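You operate a simulated robot arm through the tools that you are given. There is no shell and no other tool.

The job below is to be done with a simulated robot arm. You get a single attempt, and the scene is never put back.

JOB
Put things in order on the top of the white table. At the end: the pink pad stands where the yellow brush stood; the small bottle from the top of the white table stands where the green battery stood; the yellow brush is in the grey steel tray; the green battery stands where the pink pad stood; whatever was shut is shut again. Leave all else as you found it, and nothing knocked over.

The check looks at the end state, three seconds after you hand in, the way a careful person would. Anything else that was tipped, shoved, dropped, spilled or broken makes it a failure.

ROBOT AND FRAMES
A 6-joint arm with a two-finger parallel gripper, fixed in place. Base frame: the origin is at the foot of the arm, x ahead of it, y to its left, z up; the work surface is at about z = 0. Units: m, degrees, N and s.
With the tool pointing down near the work surface it reaches from about 0.16 to 0.42 m from the base axis. Its first joint turns from -66.0 to 66.0 degrees. Payload 1.57 kg.
Tool frame: the origin (TCP) lies between the finger pads and is the grasp point; the fingertips stand 0.03 m ahead of it; z points along the fingers, y is the line along which they close. Largest opening 0.08 m; finger width 0.017, thickness 0.012; the body of the gripper, 0.04 by 0.082 m, starts 0.08 m behind the TCP.
Orientation is told as [roll, pitch, yaw] about the base's x, y, z axes, in that order, counted from this pose: with the fingers straight down and closing along the base's y, the tool's x points along the base's -x, its y along +y and its z along -z.

CONTROLS
- The arm moves only by the tool move_arm. Its argument "commands" is a list that holds one entry, the list of rows, each a list of 7 numbers: the shift along the tool's x, y, z in units of 100 mm (1.0 is 100 mm), then the turn, a rotation vector about the tool's x, y, z in units of 180 degrees (1.0 is 180 degrees), then the gripper command, from -1 (fully open) to 1 (shut), values between in proportion. In form: [[[tx, ty, tz, wx, wy, wz, grip], ...]]. A call has 1 to 20 rows; each row is the pose to reach, as a shift and turn from the pose commanded when the call began, along the tool's axes at that moment. A call with a number of a shift or a turn outside -1 to 1 is refused whole. Rows are played at 5 a second. More than 0.05 m and 8.6 degrees between two rows, or a gripper value outside its range, and nothing of the call is played. Where a pose cannot be reached the arm comes as near as it can. A force on the tool above 40 N (or 10 N above the force at the start of the call, whichever is more), or a blocked arm, ends the call early, and 0.2 s more pass. Each finger travels about 0.153 m/s and halts on what it meets, pressing with about 41 N; the grip force reading is that of the motor and also rises with nothing between the fingers. The clock runs only during rows and for 0.2 s after the last one: add rows that repeat a pose to give the fingers time. The reply holds the time, the measured pose of the TCP, the force on the tool along the base axes, the opening and the grip force, in the units named above and with some noise, with the torque about the TCP (base axes, N m) and any sound that the robot's microphone picked up.
- Cameras (640 x 400 px; columns grow to the right, rows downward): "scene" is fixed at [0.0399, -0.3252, 0.418]; the picture's right is [0.89, -0.45, 0.00], its down [-0.29, -0.56, -0.78] and it looks along [0.35, 0.69, -0.63] (base axes); focal length 316 px, centre (320, 200). "wrist" rides on the gripper at [0.072, -0.007, -0.122] in the tool frame; the picture's right is [0.09, 1.00, 0.00], its down [-0.84, 0.08, -0.54] and it looks along [-0.54, 0.05, 0.84] (tool axes); focal length 238 px, centre (320, 200). There is no depth. A picture from a camera that has moved, and an enlarged one, comes with that camera's place and axes in the base frame and with its lens.
- get_image(camera): a new picture of that camera. The clock stands still meanwhile.
- zoom(camera, box): a new picture of the part [left, top, right, bottom] of that camera's present view, enlarged. The clock stands still meanwhile.
- hand_in(): hands the job in; it is judged then, once.

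Places have to be worked out from the pictures, the camera data and where the tool is seen. Open the gripper and draw the arm clear of the work before you hand the job in, unless the task says otherwise.

The tools are called after "Call:" as a command line: name --argument value ..., lists and objects as JSON in quotes. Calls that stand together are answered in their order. move_arm: Moves the arm, as the interface text tells. Its arguments: {"type":"object","properties":{"commands":{"type":"array"}},"required":["commands"]} The other tools are called the same way: get_image (camera) takes a picture; zoom (camera, box) takes an enlarged picture of a part of a camera's view; hand_in () hands the job in.

At the start:

```text
time_s: 0.0
position: [0.2759, -0.049, 0.2169]
orientation: [0.0, 0.0, 0.0]
ft_force: [0.4, 0.6, 0.1]
moment: [0.01, 0.01, 0.01]
finger_gap: 0.0802
grasp_force: 0.0
```

scene: 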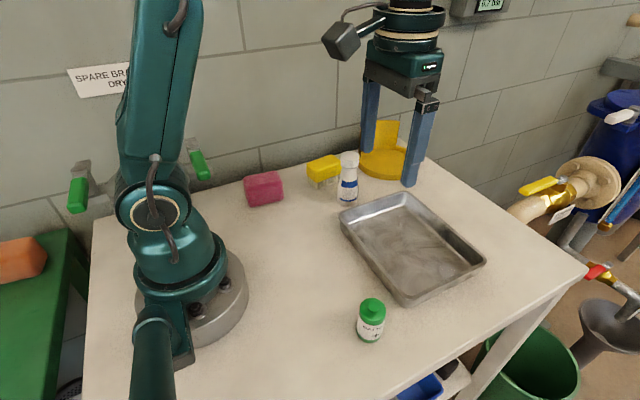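
wrist: 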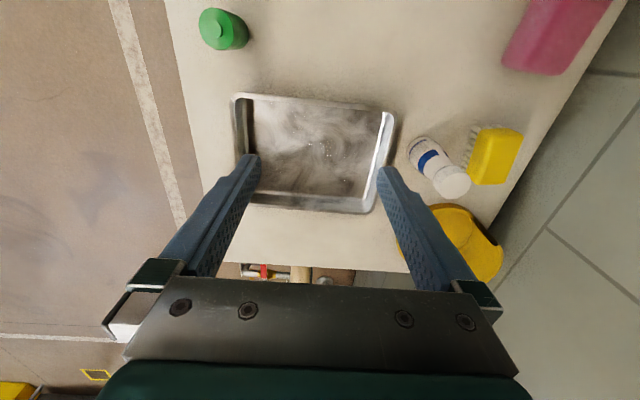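

The first pictures show a pink pad, a yellow brush, a white bottle with a blue label, a green-topped container, a steel tray and a yellow thing on the table. I'll zoom in to identify each of them before moving.

Call:
zoom --camera "scene" --box '[220, 110, 460, 260]'

Call:
zoom --camera "scene" --box '[300, 260, 460, 360]'

Call:
zoom --camera "wrist" --box '[380, 0, 640, 290]'

Call:
zoom --camera "wrist" --box '[160, 0, 400, 150]'

```text
2.67 times, centred on (340, 185) of scene
camera zoom: at [0.0399, -0.3252, 0.418], right [0.89, -0.45, 0.0], down [-0.29, -0.56, -0.78], along [0.35, 0.69, -0.63], focal length 842 px, centre (267, 240)
```

zoom: 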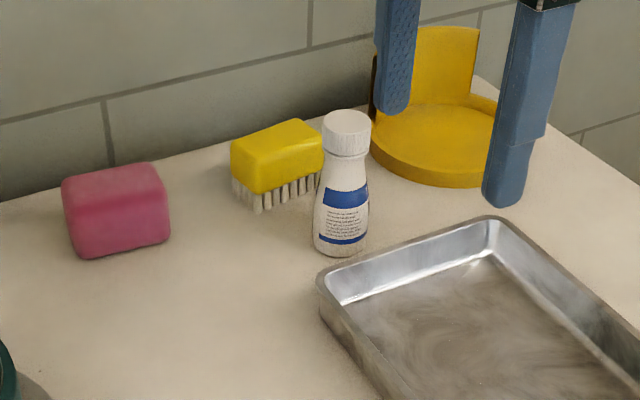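

```text
4.00 times, centred on (380, 310) of scene
camera zoom: at [0.0399, -0.3252, 0.418], right [0.89, -0.45, 0.0], down [-0.29, -0.56, -0.78], along [0.35, 0.69, -0.63], focal length 1264 px, centre (80, -240)
```

zoom: 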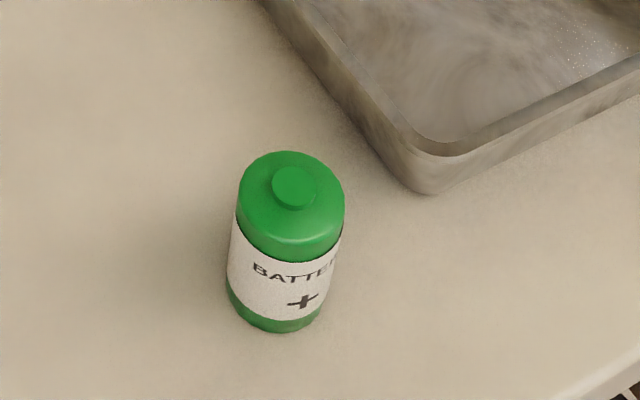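

```text
1.38 times, centred on (510, 145) of wrist
camera zoom: at [0.2036, -0.0547, 0.337], right [-0.09, 1.0, 0.0], down [0.84, 0.07, 0.54], along [0.54, 0.05, -0.84], focal length 329 px, centre (58, 276)
```

zoom: 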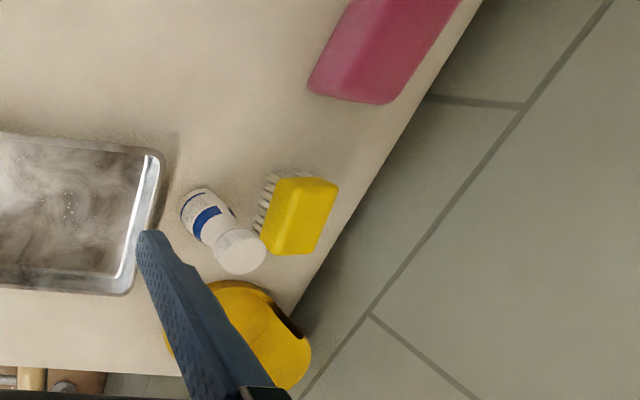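

```text
2.67 times, centred on (280, 75) of wrist
camera zoom: at [0.2036, -0.0547, 0.337], right [-0.09, 1.0, 0.0], down [0.84, 0.07, 0.54], along [0.54, 0.05, -0.84], focal length 636 px, centre (427, 533)
```

zoom: 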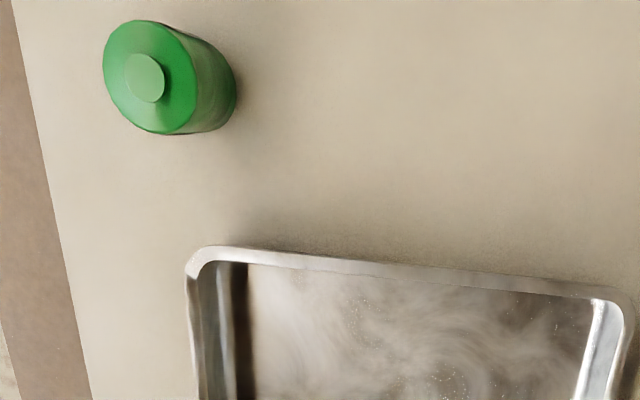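

The objects are the battery at about (0.199, -0.158), the bottle at about (0.321, 0.104), the brush at about (0.30, 0.18) and the pad at about (0.17, 0.19). I'll move the wrist camera up and turn it toward the back edge to measure the pad, brush and bottle better.

Call:
move_arm --commands '[[[0.095, 0.124, -0.041, 0, 0, -0.031, -1], [0.19, 0.248, -0.083, 0, 0, -0.0625, -1], [0.285, 0.371, -0.124, 0, 0, -0.094, -1], [0.38, 0.495, -0.166, 0, 0, -0.125, -1], [0.474, 0.619, -0.207, 0, 0, -0.156, -1], [0.569, 0.743, -0.248, 0, 0, -0.1875, -1], [0.664, 0.866, -0.29, 0, 0, -0.219, -1], [0.759, 0.99, -0.331, 0, 0, -0.25, -1], [0.759, 0.99, -0.331, 0, 0, -0.25, -1]]]'

Call:
get_image --camera "wrist"

Call:
get_image --camera "scene"

```text
time_s: 2.0
position: [0.201, 0.0505, 0.2486]
orientation: [-0.1, -0.2, 44.9]
ft_force: [0.2, 0.0, 0.4]
moment: [-0.01, 0.0, 0.02]
finger_gap: 0.0798
grasp_force: 0.2
```

```text
taken
camera wrist: at [0.154, -0.0051, 0.3692], right [-0.77, 0.64, 0.0], down [0.54, 0.65, 0.54], along [0.35, 0.42, -0.84], focal length 238 px, centre (320, 200)
```

wrist: 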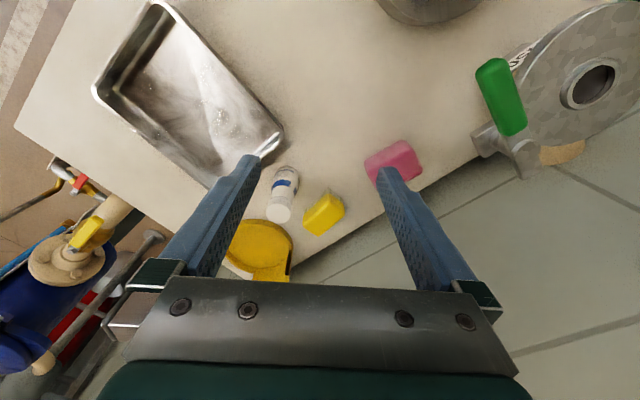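

```text
taken
```

scene: 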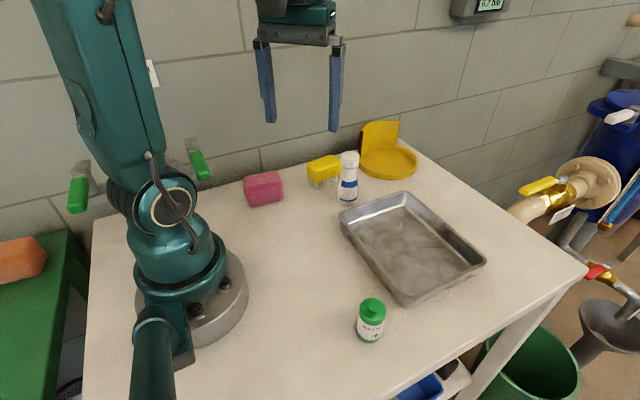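

The measured pose is as commanded. There is a fixture with green levers near the arm's left side that I need to keep clear of, so I'll zoom in on it, and on the pad, brush and bottle.

Call:
zoom --camera "scene" --box '[40, 110, 280, 260]'

Call:
zoom --camera "wrist" --box '[400, 0, 640, 200]'

Call:
zoom --camera "wrist" --box '[220, 120, 440, 290]'

Call:
zoom --camera "scene" --box '[230, 120, 430, 240]'

```text
2.67 times, centred on (160, 185) of scene
camera zoom: at [0.0398, -0.3252, 0.418], right [0.89, -0.45, 0.0], down [-0.29, -0.56, -0.78], along [0.35, 0.69, -0.63], focal length 842 px, centre (747, 240)
```

zoom: 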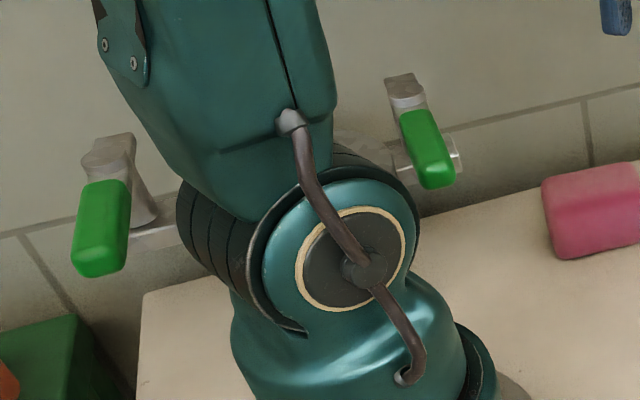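

```text
2.00 times, centred on (520, 100) of wrist
camera zoom: at [0.154, -0.0051, 0.3692], right [-0.77, 0.64, 0.0], down [0.54, 0.65, 0.54], along [0.35, 0.42, -0.84], focal length 477 px, centre (-80, 400)
```

zoom: 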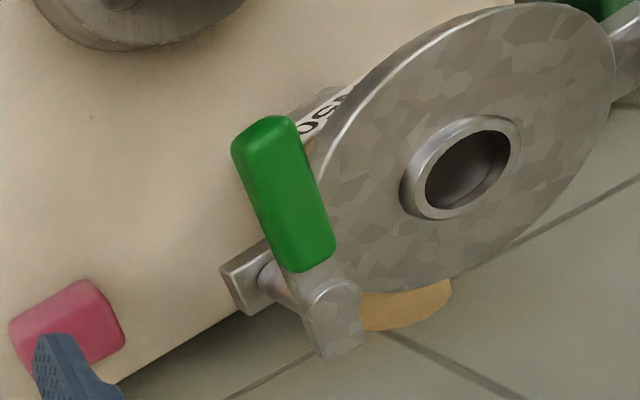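

```text
2.35 times, centred on (330, 205) of wrist
camera zoom: at [0.154, -0.0051, 0.3692], right [-0.77, 0.64, 0.0], down [0.54, 0.65, 0.54], along [0.35, 0.42, -0.84], focal length 561 px, centre (296, 188)
```

zoom: 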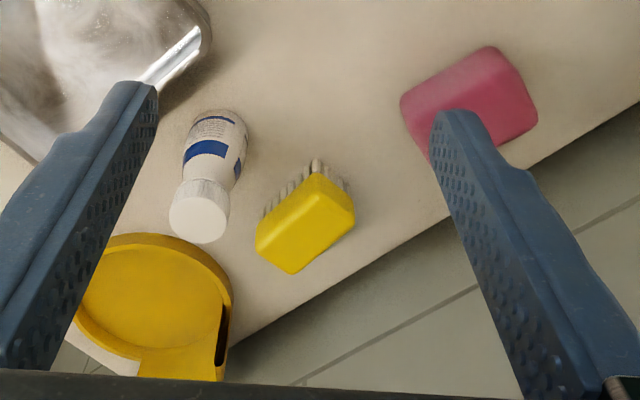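

```text
3.20 times, centred on (330, 180) of scene
camera zoom: at [0.0398, -0.3252, 0.418], right [0.89, -0.45, 0.0], down [-0.29, -0.56, -0.78], along [0.35, 0.69, -0.63], focal length 1011 px, centre (288, 264)
```

zoom: 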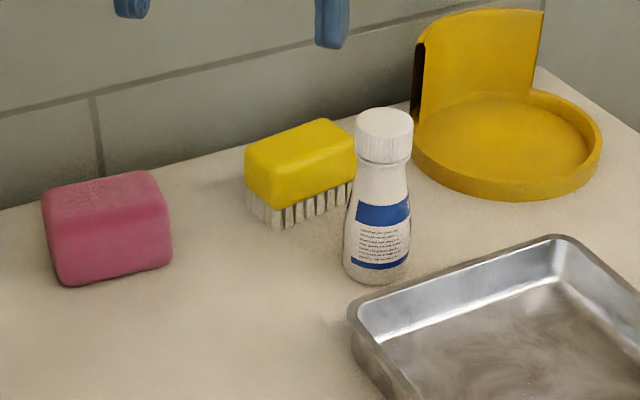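

The lever fixture reaches to about (0.08, 0.17, 0.12), which is close to the pad, so I'll stay clear of it. The back wall is at y≈0.278. I'll turn the camera so that the pad is seen between the fingers for a better measurement.

Call:
move_arm --commands '[[[-0.012, 0.043, 0.058, 0, 0, -0.039, -1], [-0.024, 0.086, 0.116, 0, 0, -0.078, -1], [-0.036, 0.13, 0.174, 0, 0, -0.117, -1], [-0.048, 0.173, 0.232, 0, 0, -0.156, -1], [-0.06, 0.216, 0.29, 0, 0, -0.194, -1], [-0.06, 0.216, 0.29, 0, 0, -0.194, -1]]]'

Call:
get_image --camera "wrist"

Call:
zoom --camera "wrist" --box '[200, 80, 440, 280]'

```text
time_s: 3.4
position: [0.1887, 0.0704, 0.2209]
orientation: [-0.2, 0.0, 79.9]
ft_force: [-0.1, 0.4, 0.9]
moment: [-0.01, 0.01, -0.01]
finger_gap: 0.08
grasp_force: 0.0
```

```text
taken
camera wrist: at [0.1824, -0.0013, 0.3419], right [-1.0, 0.08, 0.0], down [0.07, 0.84, 0.54], along [0.05, 0.54, -0.84], focal length 238 px, centre (320, 200)
```

wrist: 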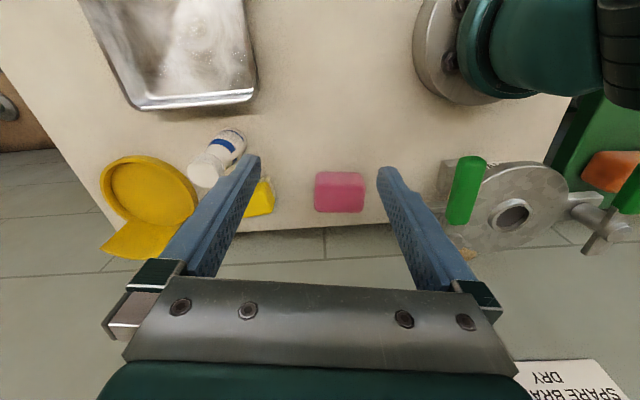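

```text
2.00 times, centred on (320, 180) of wrist
camera zoom: at [0.1824, -0.0013, 0.3419], right [-1.0, 0.08, 0.0], down [0.07, 0.84, 0.54], along [0.05, 0.54, -0.84], focal length 477 px, centre (320, 240)
```

zoom: 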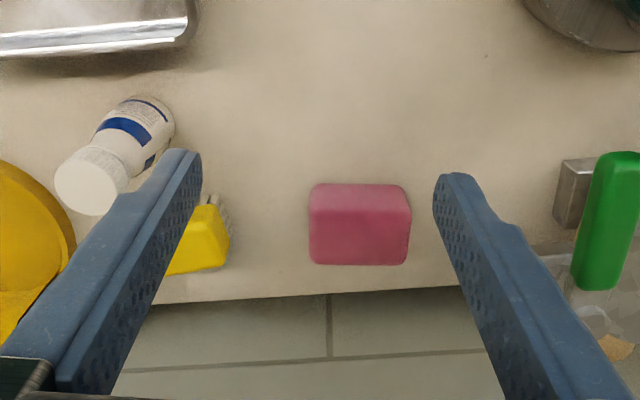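

The pad measures about 0.074 x 0.045 x 0.045 m, centred at about (0.170, 0.193) and turned about -6°. The brush is at about (0.309, 0.19), turned about +10°. I'll now hover near the brush with yaw 10° for a close look.

Call:
move_arm --commands '[[[-0.0818, -0.0576, 0, 0, 0, 0.0388, -0.75], [-0.1637, -0.1151, 0, 0, 0, 0.0777, -0.5], [-0.2455, -0.1727, 0, 0, 0, 0.1165, -0.5], [-0.3274, -0.2303, 0, 0, 0, 0.1554, -0.5], [-0.4092, -0.2879, 0, 0, 0, 0.1942, -0.5], [-0.491, -0.3454, 0, 0, 0, 0.2331, -0.5], [-0.5729, -0.403, 0, 0, 0, 0.2719, -0.5], [-0.6547, -0.4606, 0, 0, 0, 0.3108, -0.5], [-0.7366, -0.5181, 0, 0, 0, 0.3496, -0.5], [-0.8184, -0.5757, 0, 0, 0, 0.3884, -0.5], [-0.8184, -0.5757, 0, 0, 0, 0.3884, -0.5]]]'

Call:
get_image --camera "wrist"

Call:
zoom --camera "wrist" --box '[230, 60, 470, 210]'

```text
time_s: 5.8
position: [0.2602, 0.1401, 0.2209]
orientation: [0.0, -0.1, 9.7]
ft_force: [-0.9, 0.2, -1.2]
moment: [-0.03, 0.01, 0.0]
finger_gap: 0.0598
grasp_force: 0.1
```

```text
taken
camera wrist: at [0.1903, 0.1214, 0.3415], right [-0.26, 0.97, 0.0], down [0.81, 0.22, 0.54], along [0.53, 0.14, -0.84], focal length 238 px, centre (320, 200)
```

wrist: 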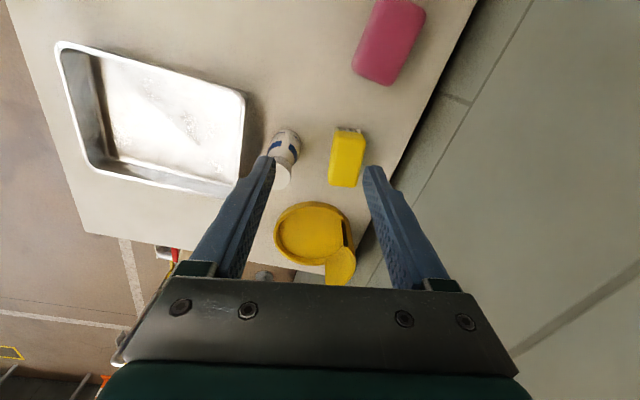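

```text
2.67 times, centred on (350, 135) of wrist
camera zoom: at [0.1903, 0.1214, 0.3415], right [-0.26, 0.97, 0.0], down [0.81, 0.22, 0.54], along [0.53, 0.14, -0.84], focal length 636 px, centre (240, 373)
```

zoom: 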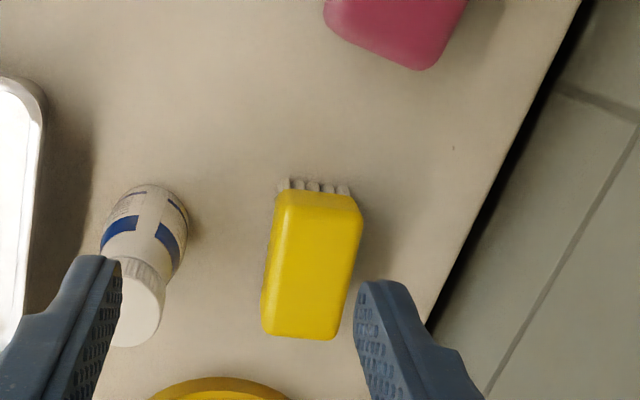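

From the close view the brush centre is at (0.309, 0.188) with yaw about 10°, width about 0.039 m and top at about 0.05 m. I'll move over it and come down to a pre-grasp height, then check.

Call:
move_arm --commands '[[[-0.1415, 0.0969, 0, 0, 0, 0, -0.5], [-0.283, 0.1938, 0, 0, 0, 0, -0.5], [-0.4245, 0.2907, 0, 0, 0, 0, -0.5], [-0.566, 0.3876, 0, 0, 0, 0, -0.5], [-0.566, 0.3876, 0.24, 0, 0, 0, -0.5], [-0.566, 0.3876, 0.48, 0, 0, 0, -0.5], [-0.566, 0.3876, 0.72, 0, 0, 0, -0.5], [-0.566, 0.3876, 0.96, 0, 0, 0, -0.5], [-0.566, 0.3876, 0.96, 0, 0, 0, -0.5]]]'

Call:
get_image --camera "wrist"

Call:
get_image --camera "scene"

```text
time_s: 7.8
position: [0.3103, 0.1873, 0.1244]
orientation: [0.0, -0.1, 9.9]
ft_force: [-0.5, -1.3, -1.3]
moment: [0.01, -0.01, 0.0]
finger_gap: 0.0598
grasp_force: 0.0
out of reach, approached as far as the arm can: row 4
```

```text
taken
camera wrist: at [0.2409, 0.1695, 0.2448], right [-0.26, 0.97, 0.0], down [0.81, 0.22, 0.54], along [0.53, 0.14, -0.84], focal length 238 px, centre (320, 200)
```

wrist: 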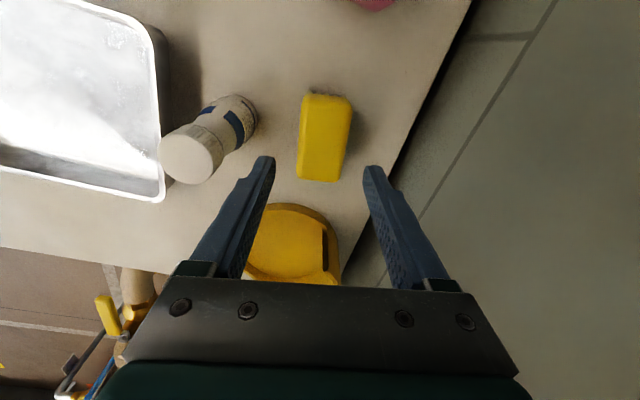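

```text
taken
```

scene: 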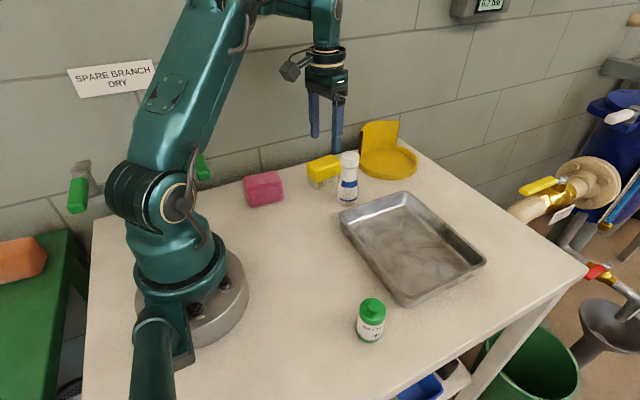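

The brush is centred between the fingers with about 1° of misalignment. I'll descend to z=0.038, where the fingertips are about 8 mm above the table, and close on the block.

Call:
move_arm --commands '[[[0, 0, 0.22, 0, 0, 0, -0.5], [0, 0, 0.44, 0, 0, 0, -0.5], [0, 0, 0.66, 0, 0, 0, -0.5], [0, 0, 0.8, 0, 0, 0, -0.5], [0, 0, 0.87, 0, 0, 0, -0.5], [0, 0, 0.87, 0, 0, 0, 1], [0, 0, 0.87, 0, 0, 0, 1], [0, 0, 0.87, 0, 0, 0, 1], [0, 0, 0.87, 0, 0, 0, 1]]]'

Call:
get_image --camera "scene"

```text
time_s: 9.8
position: [0.3103, 0.1886, 0.0373]
orientation: [0.0, -0.1, 9.9]
ft_force: [0.2, -0.6, -0.5]
moment: [0.03, -0.02, 0.0]
finger_gap: 0.0415
grasp_force: 41.1
```

```text
taken
```

scene: 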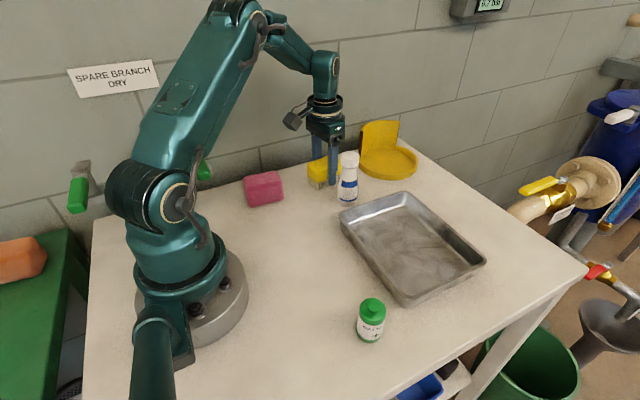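

The brush is held with a gap of 0.0415 m. I'll lift it straight up 0.1 m, then draw it inward and around the bottle on the arm side.

Call:
move_arm --commands '[[[0, 0, -0.15, 0, 0, 0, 1], [0, 0, -0.35, 0, 0, 0, 1], [0, 0, -0.55, 0, 0, 0, 1], [0, 0, -0.75, 0, 0, 0, 1], [0, 0, -1.0, 0, 0, 0, 1], [0.19, 0.034, -1.0, 0, 0, 0, 1], [0.39, 0.068, -1.0, 0, 0, 0, 1], [0.58, 0.103, -1.0, 0, 0, 0, 1], [0.778, 0.137, -1.0, 0, 0, 0, 1], [0.816, -0.08, -1.0, 0, 0, 0, 1], [0.854, -0.297, -1.0, 0, 0, 0, 1], [0.893, -0.513, -1.0, 0, 0, 0, 1], [0.931, -0.73, -1.0, 0, 0, 0, 1], [0.931, -0.73, -1.0, 0, 0, 0, 1]]]'

Call:
get_image --camera "scene"

Call:
get_image --camera "wrist"

```text
time_s: 12.8
position: [0.2305, 0.1006, 0.1351]
orientation: [0.0, -0.1, 9.9]
ft_force: [0.7, 0.6, -0.9]
moment: [-0.01, -0.01, 0.01]
finger_gap: 0.0413
grasp_force: 40.9
```

```text
taken
```

scene: 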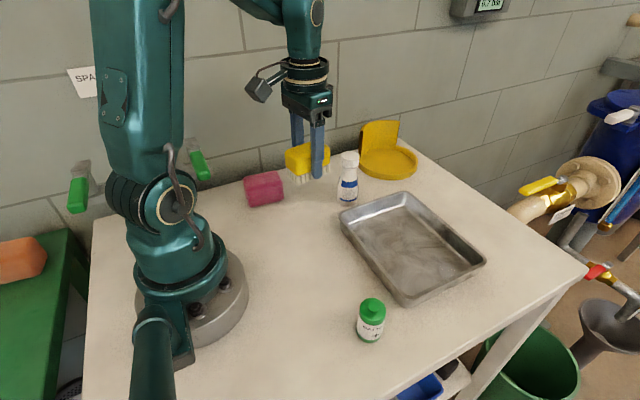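

```text
taken
camera wrist: at [0.1605, 0.0815, 0.2569], right [-0.26, 0.97, 0.0], down [0.81, 0.22, 0.54], along [0.53, 0.14, -0.84], focal length 238 px, centre (320, 200)
```

wrist: 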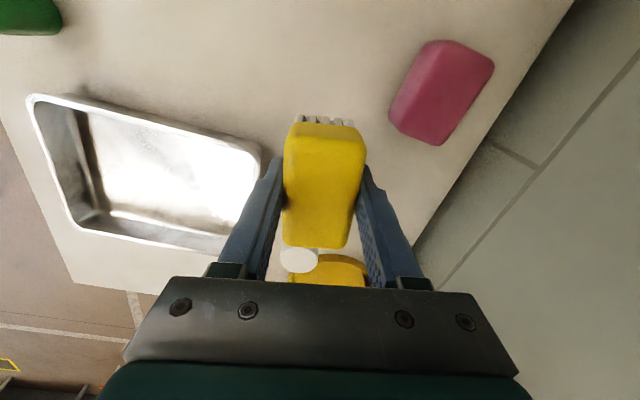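

The brush is held upright and well clear of everything. The tray spans about x 0.26–0.42 and y -0.16–0.05, so I'll carry the brush toward the tray middle at (0.335, -0.05) in two calls.

Call:
move_arm --commands '[[[-0.077, -0.166, 0, 0, 0, 0, 1], [-0.155, -0.332, 0, 0, 0, 0, 1], [-0.232, -0.498, 0, 0, 0, 0, 1], [-0.31, -0.664, 0, 0, 0, 0, 1], [-0.387, -0.83, 0, 0, 0, 0, 1]]]'

Call:
move_arm --commands '[[[-0.077, -0.166, 0, 0, 0, 0.014, 1], [-0.155, -0.332, 0, 0, 0, 0.028, 1], [-0.232, -0.498, 0, 0, 0, 0.042, 1], [-0.31, -0.664, 0, 0, 0, 0.0556, 1], [-0.387, -0.83, 0, 0, 0, 0.0556, 1], [-0.387, -0.83, 0, 0, 0, 0.0556, 1]]]'

Call:
get_image --camera "scene"

Call:
get_image --camera "wrist"

```text
time_s: 14.0
position: [0.2828, 0.0244, 0.1365]
orientation: [0.0, -0.2, 10.0]
ft_force: [0.1, -0.5, -1.0]
moment: [0.0, -0.02, 0.01]
finger_gap: 0.0415
grasp_force: 41.0
```

```text
time_s: 15.4
position: [0.3361, -0.0509, 0.1371]
orientation: [0.0, -0.1, -0.2]
ft_force: [-0.5, 0.0, -0.9]
moment: [0.01, -0.04, -0.01]
finger_gap: 0.0411
grasp_force: 41.3
```

```text
taken
```

scene: 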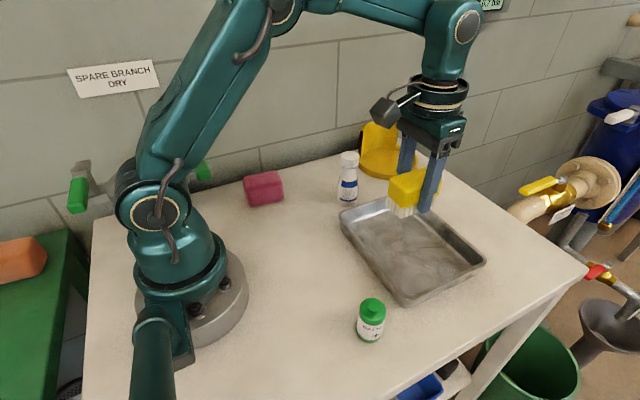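

```text
taken
camera wrist: at [0.2629, -0.0571, 0.2581], right [-0.09, 1.0, 0.0], down [0.84, 0.07, 0.54], along [0.54, 0.05, -0.84], focal length 238 px, centre (320, 200)
```

wrist: 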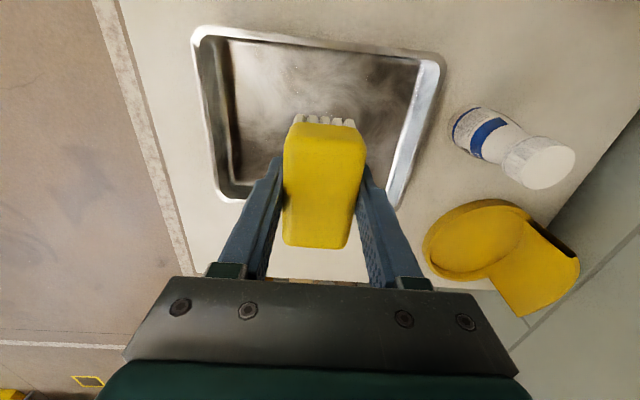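

The brush is right over the tray interior. I'll lower it to z=0.043, which puts the bristles about 5 mm above table level, and read the force before letting go.

Call:
move_arm --commands '[[[0, 0, 0.2, 0, 0, 0, 1], [0, 0, 0.4, 0, 0, 0, 1], [0, 0, 0.6, 0, 0, 0, 1], [0, 0, 0.75, 0, 0, 0, 1], [0, 0, 0.85, 0, 0, 0, 1], [0, 0, 0.9, 0, 0, 0, 1], [0, 0, 0.93, 0, 0, 0, 1], [0, 0, 0.95, 0, 0, 0, 1], [0, 0, 0.95, 0, 0, 0, 1]]]'

Call:
zoom --camera "scene" --box '[330, 130, 490, 310]'

```text
time_s: 17.4
position: [0.3359, -0.0507, 0.044]
orientation: [0.1, -0.1, 0.0]
ft_force: [0.1, -0.3, -0.8]
moment: [-0.01, -0.01, -0.01]
finger_gap: 0.0413
grasp_force: 41.6
```

```text
2.22 times, centred on (410, 220) of scene
camera zoom: at [0.0399, -0.3252, 0.418], right [0.89, -0.45, 0.0], down [-0.29, -0.56, -0.78], along [0.35, 0.69, -0.63], focal length 702 px, centre (120, 156)
```

zoom: 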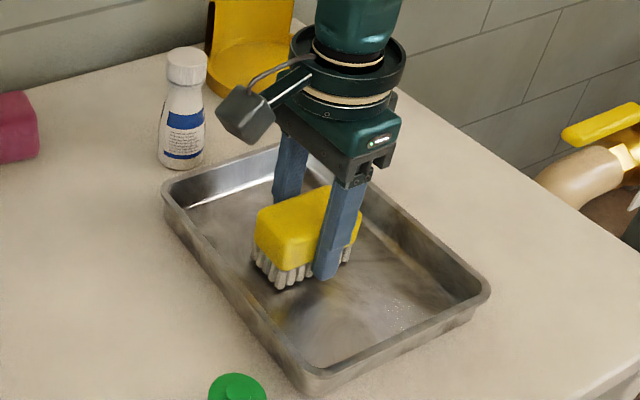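

No contact yet (force reads about zero). I'll lower another 2–3 mm in small steps and watch for contact.

Call:
move_arm --commands '[[[0, 0, 0.01, 0, 0, 0, 1], [0, 0, 0.02, 0, 0, 0, 1], [0, 0, 0.025, 0, 0, 0, 1], [0, 0, 0.025, 0, 0, 0, 1]]]'

```text
time_s: 18.4
position: [0.337, -0.0483, 0.0408]
orientation: [0.1, -0.3, -0.1]
ft_force: [-4.9, -3.8, 23.3]
moment: [-0.05, 0.38, 0.01]
finger_gap: 0.0416
grasp_force: 40.7
```

The bristles touch the tray floor (23 N up). I'll ease up by 1.5 mm, open the fingers gently, and rise straight up.

Call:
move_arm --commands '[[[0, 0, -0.015, 0, 0, 0, 1], [0, 0, -0.015, 0, 0, 0, 1], [0, 0, -0.015, 0, 0, 0, -0.2], [0, 0, -0.015, 0, 0, 0, -0.5], [0, 0, -0.015, 0, 0, 0, -0.5], [0, 0, -0.1, 0, 0, 0, -0.5], [0, 0, -0.3, 0, 0, 0, -0.5], [0, 0, -0.5, 0, 0, 0, -0.5], [0, 0, -0.7, 0, 0, 0, -0.5], [0, 0, -0.9, 0, 0, 0, -0.5], [0, 0, -0.9, 0, 0, 0, -0.5]]]'

Call:
get_image --camera "scene"

Call:
get_image --camera "wrist"

```text
time_s: 20.8
position: [0.3365, -0.0504, 0.1317]
orientation: [0.0, 0.0, -0.1]
ft_force: [-0.7, -0.2, -0.1]
moment: [0.02, 0.0, 0.0]
finger_gap: 0.06
grasp_force: 0.1
```

```text
taken
```

scene: 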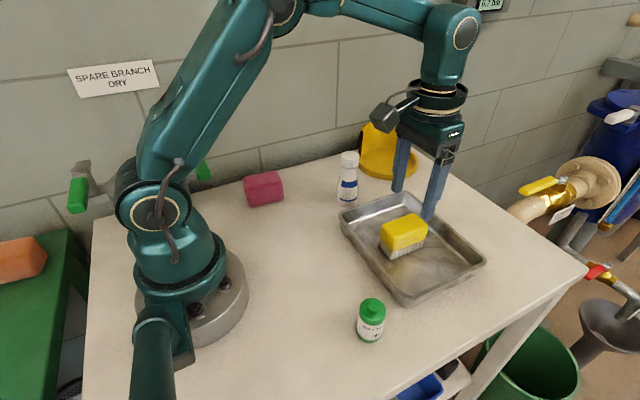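

```text
taken
camera wrist: at [0.2633, -0.0566, 0.2522], right [-0.09, 1.0, 0.0], down [0.84, 0.08, 0.54], along [0.54, 0.05, -0.84], focal length 238 px, centre (320, 200)
```

wrist: 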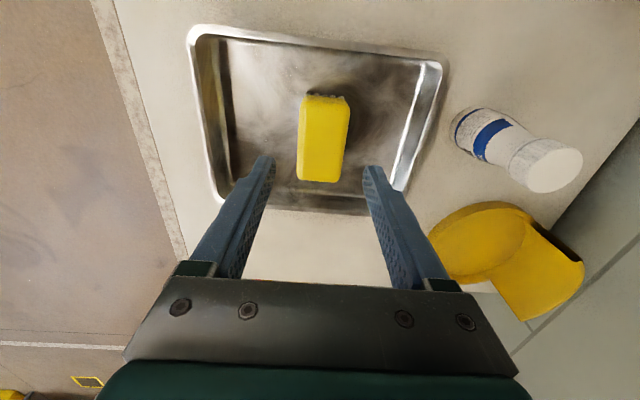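

The brush stands upright in the tray. Next is the pad: gripping it across its 0.045 m width with yaw near -6° would swing the camera into the lever fixture, so I'll test in open space whether the wrist can be turned round to yaw ~174°, which puts the camera on the +x side.

Call:
move_arm --commands '[[[0, 0, -0.15, 0, 0, -0.0444, -0.5], [0.085, 0.1, -0.3, 0, 0, -0.0889, -0.5], [0.17, 0.2, -0.45, 0, 0, -0.1333, -0.5], [0.255, 0.3, -0.6, 0, 0, -0.1778, -0.5], [0.34, 0.4, -0.6, 0, 0, -0.2222, -0.5], [0.425, 0.5, -0.6, 0, 0, -0.2667, -0.5], [0.51, 0.6, -0.6, 0, 0, -0.3111, -0.5], [0.595, 0.7, -0.6, 0, 0, -0.3556, -0.5], [0.68, 0.8, -0.6, 0, 0, -0.4, -0.5], [0.765, 0.9, -0.6, 0, 0, -0.4444, -0.5], [0.85, 1.0, -0.6, 0, 0, -0.4889, -0.5], [0.85, 1.0, -0.6, 0, 0, -0.5333, -0.5], [0.85, 1.0, -0.6, 0, 0, -0.5778, -0.5], [0.85, 1.0, -0.6, 0, 0, -0.6222, -0.5], [0.85, 1.0, -0.6, 0, 0, -0.6667, -0.5], [0.85, 1.0, -0.6, 0, 0, -0.7111, -0.5], [0.85, 1.0, -0.6, 0, 0, -0.7111, -0.5]]]'

Call:
get_image --camera "scene"

```text
time_s: 24.4
position: [0.2501, 0.051, 0.1895]
orientation: [-0.1, 0.1, 128.0]
ft_force: [-0.1, 1.4, 0.0]
moment: [-0.02, 0.01, 0.03]
finger_gap: 0.0598
grasp_force: 0.1
```

```text
taken
```

scene: 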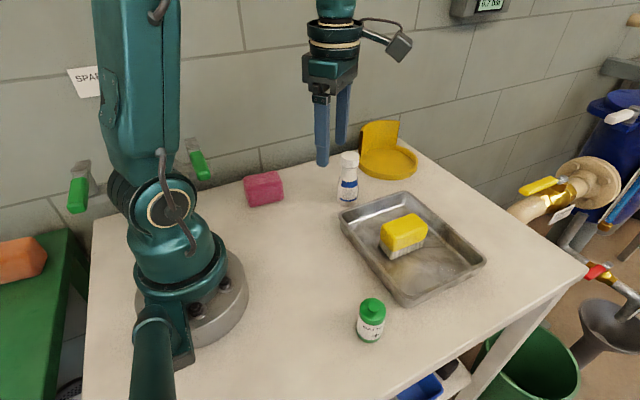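

The flip works so far (yaw 128°). I'll continue to yaw 174° while moving toward the pad at the safe height.

Call:
move_arm --commands '[[[-0.134, -0.014, 0, 0, 0, -0.0365, -0.5], [-0.268, -0.028, 0, 0, 0, -0.073, -0.5], [-0.402, -0.042, 0, 0, 0, -0.1095, -0.5], [-0.536, -0.057, 0, 0, 0, -0.146, -0.5], [-0.67, -0.071, 0, 0, 0, -0.1826, -0.5], [-0.804, -0.085, 0, 0, 0, -0.2191, -0.5], [-0.938, -0.099, 0, 0, 0, -0.2556, -0.5], [-0.938, -0.099, 0, 0, 0, -0.2556, -0.5]]]'

Call:
get_image --camera "wrist"

Call:
get_image --camera "scene"

```text
time_s: 26.2
position: [0.1994, 0.13, 0.1897]
orientation: [0.0, 0.1, 173.8]
ft_force: [-0.9, 0.1, 0.5]
moment: [-0.02, 0.0, 0.0]
finger_gap: 0.0601
grasp_force: 0.0
```

```text
taken
camera wrist: at [0.2725, 0.1304, 0.3108], right [-0.01, -1.0, 0.0], down [-0.84, 0.01, 0.54], along [-0.54, 0.01, -0.84], focal length 238 px, centre (320, 200)
```

wrist: 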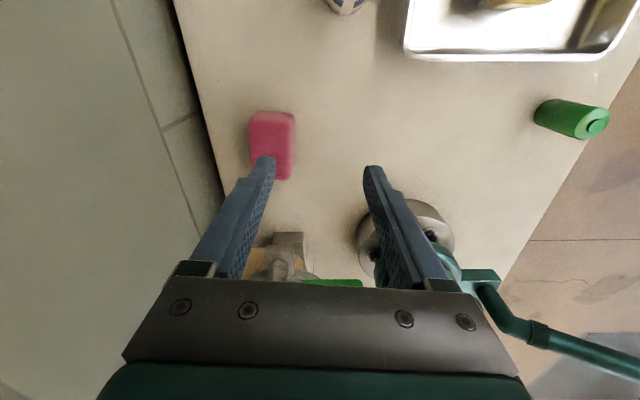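

```text
taken
```

scene: 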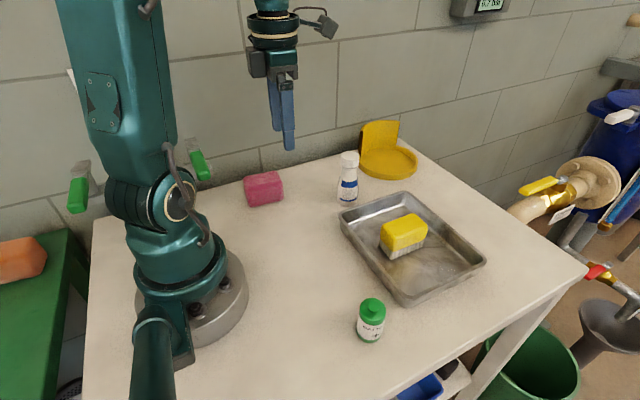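

Yaw 174° is reached without trouble and the fixture is clear of the gripper. I'll zoom in on the pad to refine its place before going over it.

Call:
zoom --camera "wrist" --box '[200, 80, 360, 200]'

```text
3.33 times, centred on (280, 140) of wrist
camera zoom: at [0.2725, 0.1304, 0.3108], right [-0.01, -1.0, 0.0], down [-0.84, 0.01, 0.54], along [-0.54, 0.01, -0.84], focal length 794 px, centre (453, 400)
```

zoom: 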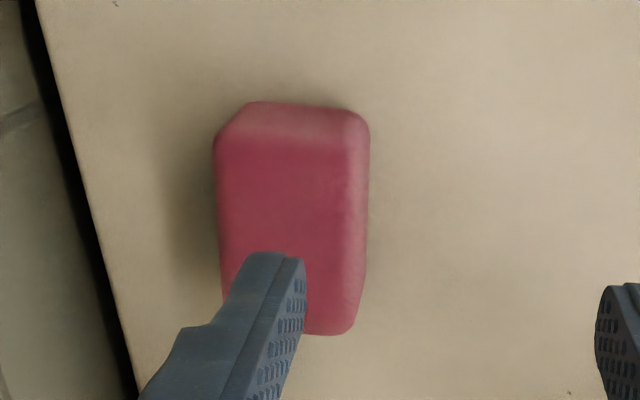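

The pad's centre comes out at (0.170, 0.1925), yaw about -5.5°, width about 0.045 m. I'll move above it and come down to z=0.125 for a check.

Call:
move_arm --commands '[[[-0.09, -0.147, 0, 0, 0, 0, -0.75], [-0.182, -0.295, 0, 0, 0, 0, -0.75], [-0.273, -0.442, 0, 0, 0, 0, -0.75], [-0.364, -0.59, 0, 0, 0, 0, -0.75], [-0.364, -0.59, 0.22, 0, 0, 0, -0.75], [-0.364, -0.59, 0.44, 0, 0, 0, -0.75], [-0.364, -0.59, 0.655, 0, 0, 0, -0.75], [-0.364, -0.59, 0.655, 0, 0, 0, -0.75]]]'

Call:
get_image --camera "wrist"

Call:
get_image --camera "scene"

```text
time_s: 28.0
position: [0.1714, 0.1926, 0.1225]
orientation: [0.0, 0.1, 173.7]
ft_force: [0.7, 0.4, -0.2]
moment: [-0.02, 0.0, 0.01]
finger_gap: 0.0698
grasp_force: 0.1
```

```text
taken
camera wrist: at [0.2433, 0.1919, 0.2444], right [-0.02, -1.0, 0.0], down [-0.84, 0.01, 0.54], along [-0.54, 0.01, -0.84], focal length 238 px, centre (320, 200)
```

wrist: 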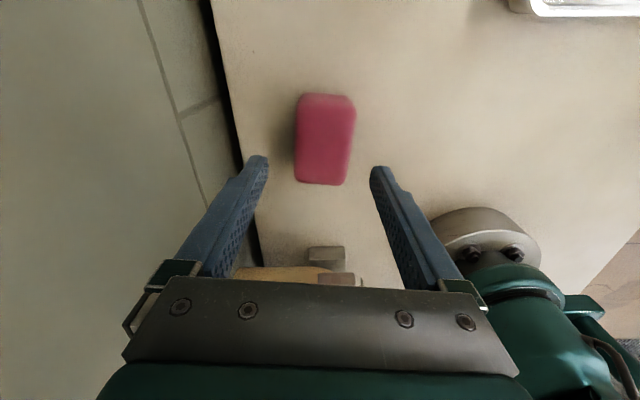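

```text
taken
```

scene: 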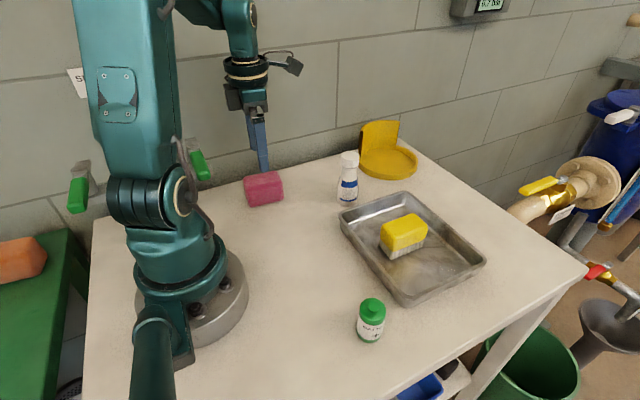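

The pad is well centred between the fingers. Before descending I'll check the clearance between the arm and the green lever.

Call:
zoom --camera "scene" --box '[60, 100, 300, 260]'

```text
2.50 times, centred on (180, 180) of scene
camera zoom: at [0.0399, -0.3252, 0.418], right [0.89, -0.45, 0.0], down [-0.29, -0.56, -0.78], along [0.35, 0.69, -0.63], focal length 790 px, centre (670, 250)
```

zoom: 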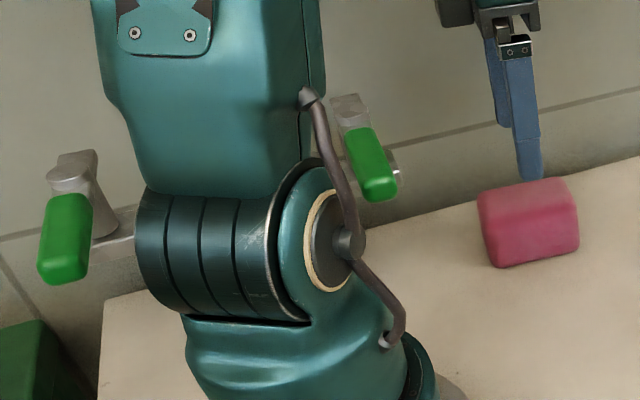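

The arm and its cable are in front of the lever with room to spare. I'll descend to z=0.036 and close on the pad.

Call:
move_arm --commands '[[[0, 0, 0.2, 0, 0, 0, -0.75], [0, 0, 0.4, 0, 0, 0, -0.75], [0, 0, 0.6, 0, 0, 0, -0.75], [0, 0, 0.75, 0, 0, 0, -0.75], [0, 0, 0.85, 0, 0, 0, -0.75], [0, 0, 0.89, 0, 0, 0, -0.75], [0, 0, 0.89, 0, 0, 0, -0.75], [0, 0, 0.89, 0, 0, 0, 0], [0, 0, 0.89, 0, 0, 0, 1], [0, 0, 0.89, 0, 0, 0, 1], [0, 0, 0.89, 0, 0, 0, 1], [0, 0, 0.89, 0, 0, 0, 1]]]'

Call:
get_image --camera "wrist"

Call:
get_image --camera "scene"

```text
time_s: 30.6
position: [0.1721, 0.1942, 0.0358]
orientation: [0.0, 0.1, 173.9]
ft_force: [-0.4, -0.2, 0.3]
moment: [0.04, 0.01, 0.0]
finger_gap: 0.0486
grasp_force: 41.2
```

```text
taken
camera wrist: at [0.2432, 0.1925, 0.157], right [-0.01, -1.0, 0.0], down [-0.84, 0.01, 0.54], along [-0.54, 0.01, -0.84], focal length 238 px, centre (320, 200)
```

wrist: 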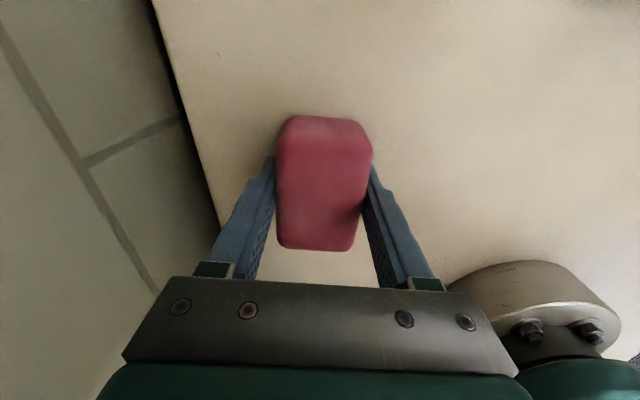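

```text
taken
```

scene: 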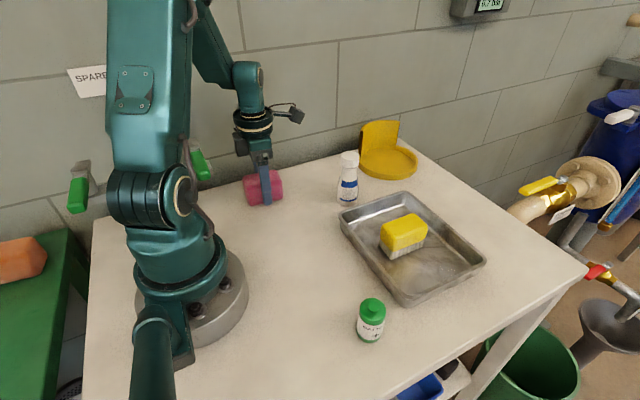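

The pad is held (gap 0.0486 m), centred on the grasp point. I'll lift it 0.1 m and carry it along +x to the brush's old place, turning it about 16° so it lies as the brush did.

Call:
move_arm --commands '[[[0, 0, -0.1, 0, 0, 0, 1], [0, 0, -0.28, 0, 0, 0, 1], [0, 0, -0.46, 0, 0, 0, 1], [0, 0, -0.64, 0, 0, 0, 1], [0, 0, -0.82, 0, 0, 0, 1], [0, 0, -1.0, 0, 0, 0, 1], [0.175, -0.013, -1.0, 0, 0, 0, 1], [0.349, -0.027, -1.0, 0, 0, 0, 1], [0.524, -0.04, -1.0, 0, 0, 0, 1], [0.698, -0.053, -1.0, 0, 0, 0, 1], [0.698, -0.053, -1.0, 0, 0, 0, 1]]]'

Call:
move_arm --commands '[[[0.138, -0.009, 0, 0, 0, -0.0178, 1], [0.276, -0.019, 0, 0, 0, -0.0356, 1], [0.413, -0.028, 0, 0, 0, -0.0533, 1], [0.551, -0.038, 0, 0, 0, -0.0711, 1], [0.689, -0.047, 0, 0, 0, -0.0889, 1], [0.689, -0.047, 0, 0, 0, -0.0889, 1]]]'

Call:
get_image --camera "wrist"

Call:
get_image --camera "scene"

```text
time_s: 33.0
position: [0.2402, 0.1907, 0.1352]
orientation: [-0.1, 0.2, 174.0]
ft_force: [0.1, 0.6, -0.2]
moment: [0.01, 0.01, -0.02]
finger_gap: 0.0489
grasp_force: 41.3
```

```text
time_s: 34.4
position: [0.311, 0.1884, 0.1349]
orientation: [0.0, 0.0, -170.1]
ft_force: [-0.4, -0.5, -0.1]
moment: [0.0, -0.02, -0.02]
finger_gap: 0.0489
grasp_force: 40.9
```

```text
taken
camera wrist: at [0.3802, 0.2076, 0.2566], right [0.26, -0.97, 0.0], down [-0.81, -0.22, 0.54], along [-0.52, -0.14, -0.84], focal length 238 px, centre (320, 200)
```

wrist: 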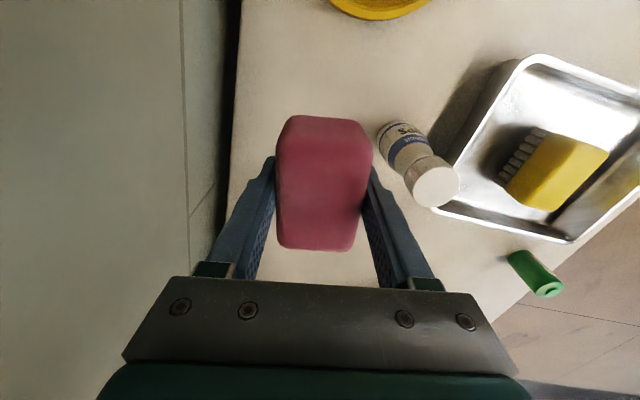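

```text
taken
```

scene: 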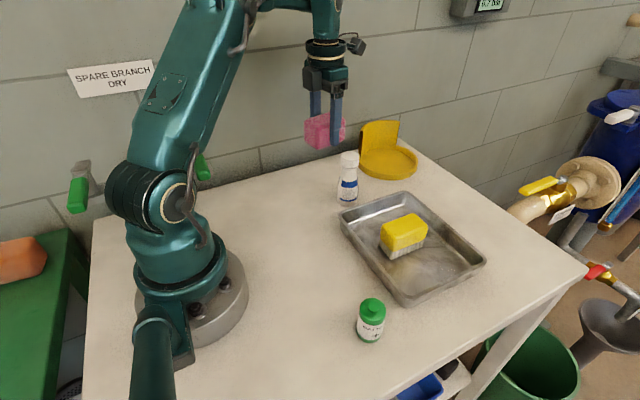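

The pad is over the brush's old spot with about 2 cm between finger and bottle. I'll lower it to just above the table and read the force.

Call:
move_arm --commands '[[[0, 0, 0.2, 0, 0, 0, 1], [0, 0, 0.4, 0, 0, 0, 1], [0, 0, 0.6, 0, 0, 0, 1], [0, 0, 0.75, 0, 0, 0, 1], [0, 0, 0.88, 0, 0, 0, 1], [0, 0, 0.95, 0, 0, 0, 1], [0, 0, 0.98, 0, 0, 0, 1], [0, 0, 0.99, 0, 0, 0, 1], [0, 0, 0.99, 0, 0, 0, 1]]]'

Call:
zoom --camera "scene" --box '[230, 90, 430, 240]'

```text
time_s: 36.4
position: [0.3089, 0.189, 0.0364]
orientation: [0.0, 0.1, -170.1]
ft_force: [0.2, -0.2, 1.4]
moment: [0.01, 0.01, 0.0]
finger_gap: 0.0489
grasp_force: 40.5
```

```text
2.67 times, centred on (330, 165) of scene
camera zoom: at [0.0398, -0.3252, 0.418], right [0.89, -0.45, 0.0], down [-0.29, -0.56, -0.78], along [0.35, 0.69, -0.63], focal length 842 px, centre (293, 293)
```

zoom: 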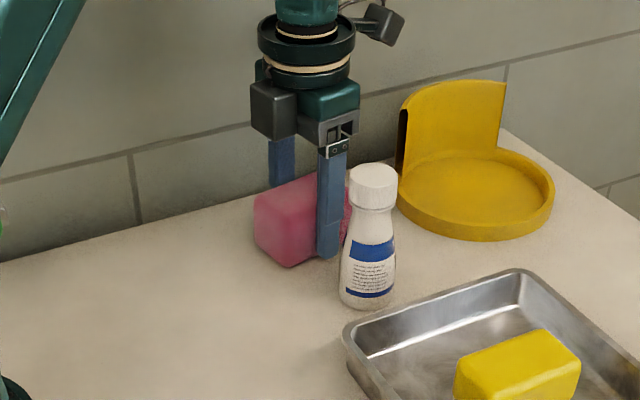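

The pad is about 1 mm above the table or just touching. I'll lower the last millimetre, open the fingers and rise.

Call:
move_arm --commands '[[[0, 0, 0.01, 0, 0, 0, 1], [0, 0, 0.01, 0, 0, 0, 1], [0, 0, 0.01, 0, 0, 0, -0.3], [0, 0, 0.01, 0, 0, 0, -0.6], [0, 0, 0.01, 0, 0, 0, -0.6], [0, 0, -0.1, 0, 0, 0, -0.6], [0, 0, -0.3, 0, 0, 0, -0.6], [0, 0, -0.5, 0, 0, 0, -0.6], [0, 0, -0.7, 0, 0, 0, -0.6], [0, 0, -0.9, 0, 0, 0, -0.6], [0, 0, -0.9, 0, 0, 0, -0.6]]]'

Call:
get_image --camera "wrist"

Call:
get_image --camera "scene"

```text
time_s: 38.8
position: [0.3094, 0.1867, 0.1265]
orientation: [0.0, 0.1, -170.1]
ft_force: [-0.1, 0.2, 0.2]
moment: [0.02, -0.01, -0.03]
finger_gap: 0.0641
grasp_force: 0.0
```

```text
taken
camera wrist: at [0.3796, 0.2069, 0.2469], right [0.26, -0.97, 0.0], down [-0.81, -0.22, 0.54], along [-0.52, -0.14, -0.84], focal length 238 px, centre (320, 200)
```

wrist: 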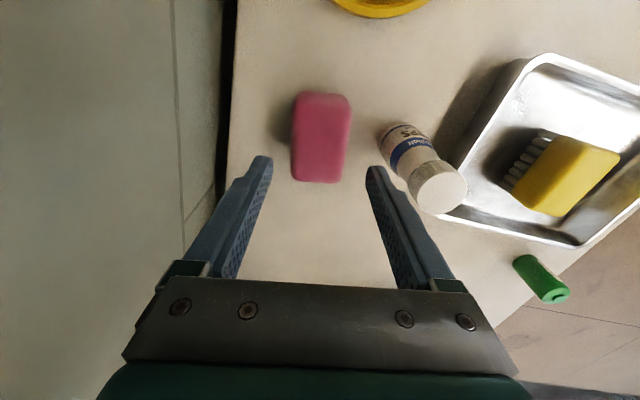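

```text
taken
```

scene: 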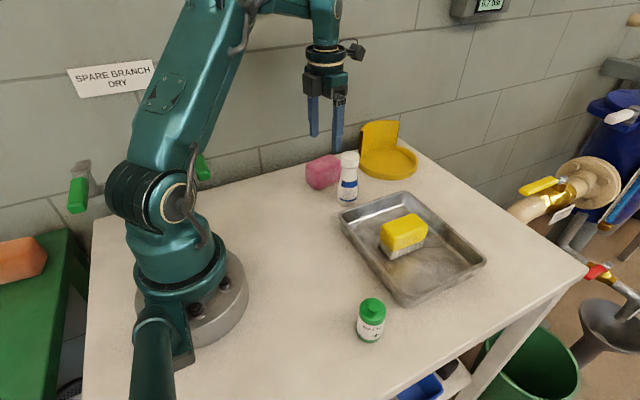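

The pad stands where the brush was. Now the battery: I'll draw back, rise, and unwind the wrist to a yaw near 54° for the battery pick-up.

Call:
move_arm --commands '[[[-0.2, 0.014, 0, 0, 0, 0, -0.6], [-0.4, 0.028, -0.1, 0, 0, 0.0444, -0.6], [-0.6, 0.042, -0.3, 0, 0, 0.0889, -0.6], [-0.823, 0.058, -0.5, 0, 0, 0.1333, -0.6], [-0.823, 0.058, -0.65, 0, 0, 0.1778, -0.6], [-0.823, 0.058, -0.65, 0, 0, 0.2222, -0.6], [-0.823, 0.058, -0.65, 0, 0, 0.2667, -0.6], [-0.823, 0.058, -0.65, 0, 0, 0.3111, -0.6], [-0.823, 0.058, -0.65, 0, 0, 0.3556, -0.6], [-0.823, 0.058, -0.65, 0, 0, 0.4, -0.6], [-0.823, 0.058, -0.65, 0, 0, 0.4444, -0.6], [-0.823, 0.058, -0.65, 0, 0, 0.4889, -0.6], [-0.823, 0.058, -0.65, 0, 0, 0.5333, -0.6], [-0.823, 0.058, -0.65, 0, 0, 0.5778, -0.6], [-0.823, 0.058, -0.65, 0, 0, 0.6222, -0.6], [-0.823, 0.058, -0.65, 0, 0, 0.6667, -0.6], [-0.823, 0.058, -0.65, 0, 0, 0.7111, -0.6], [-0.823, 0.058, -0.65, 0, 0, 0.7556, -0.6], [-0.823, 0.058, -0.65, 0, 0, 0.7556, -0.6]]]'

Call:
get_image --camera "scene"

Call:
get_image --camera "wrist"

```text
time_s: 42.8
position: [0.23, 0.1693, 0.1922]
orientation: [-0.2, -0.2, 53.7]
ft_force: [0.5, 0.3, -0.5]
moment: [0.0, -0.02, 0.0]
finger_gap: 0.0639
grasp_force: 0.0
```

```text
taken
```

scene: 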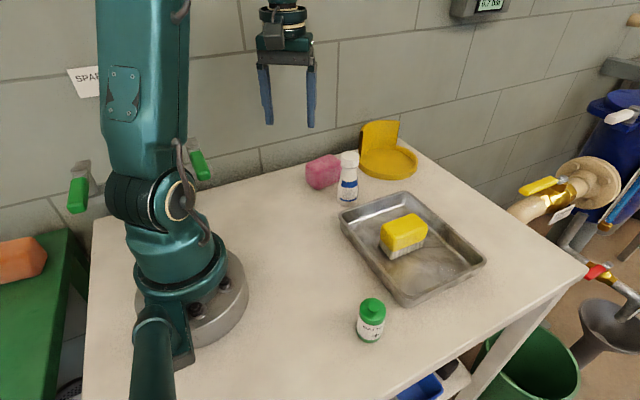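

```text
taken
camera wrist: at [0.1921, 0.1068, 0.3129], right [-0.86, 0.51, 0.0], down [0.43, 0.72, 0.54], along [0.28, 0.47, -0.84], focal length 238 px, centre (320, 200)
```

wrist: 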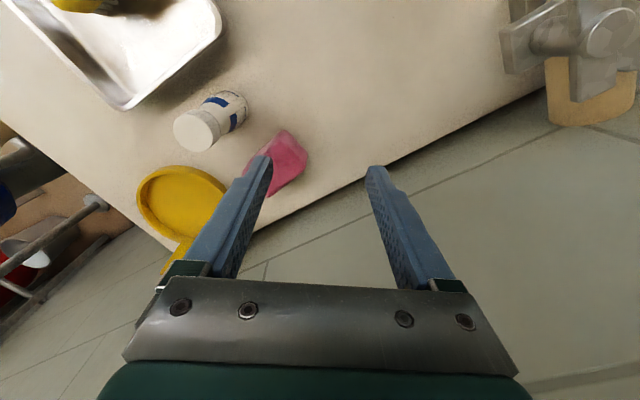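

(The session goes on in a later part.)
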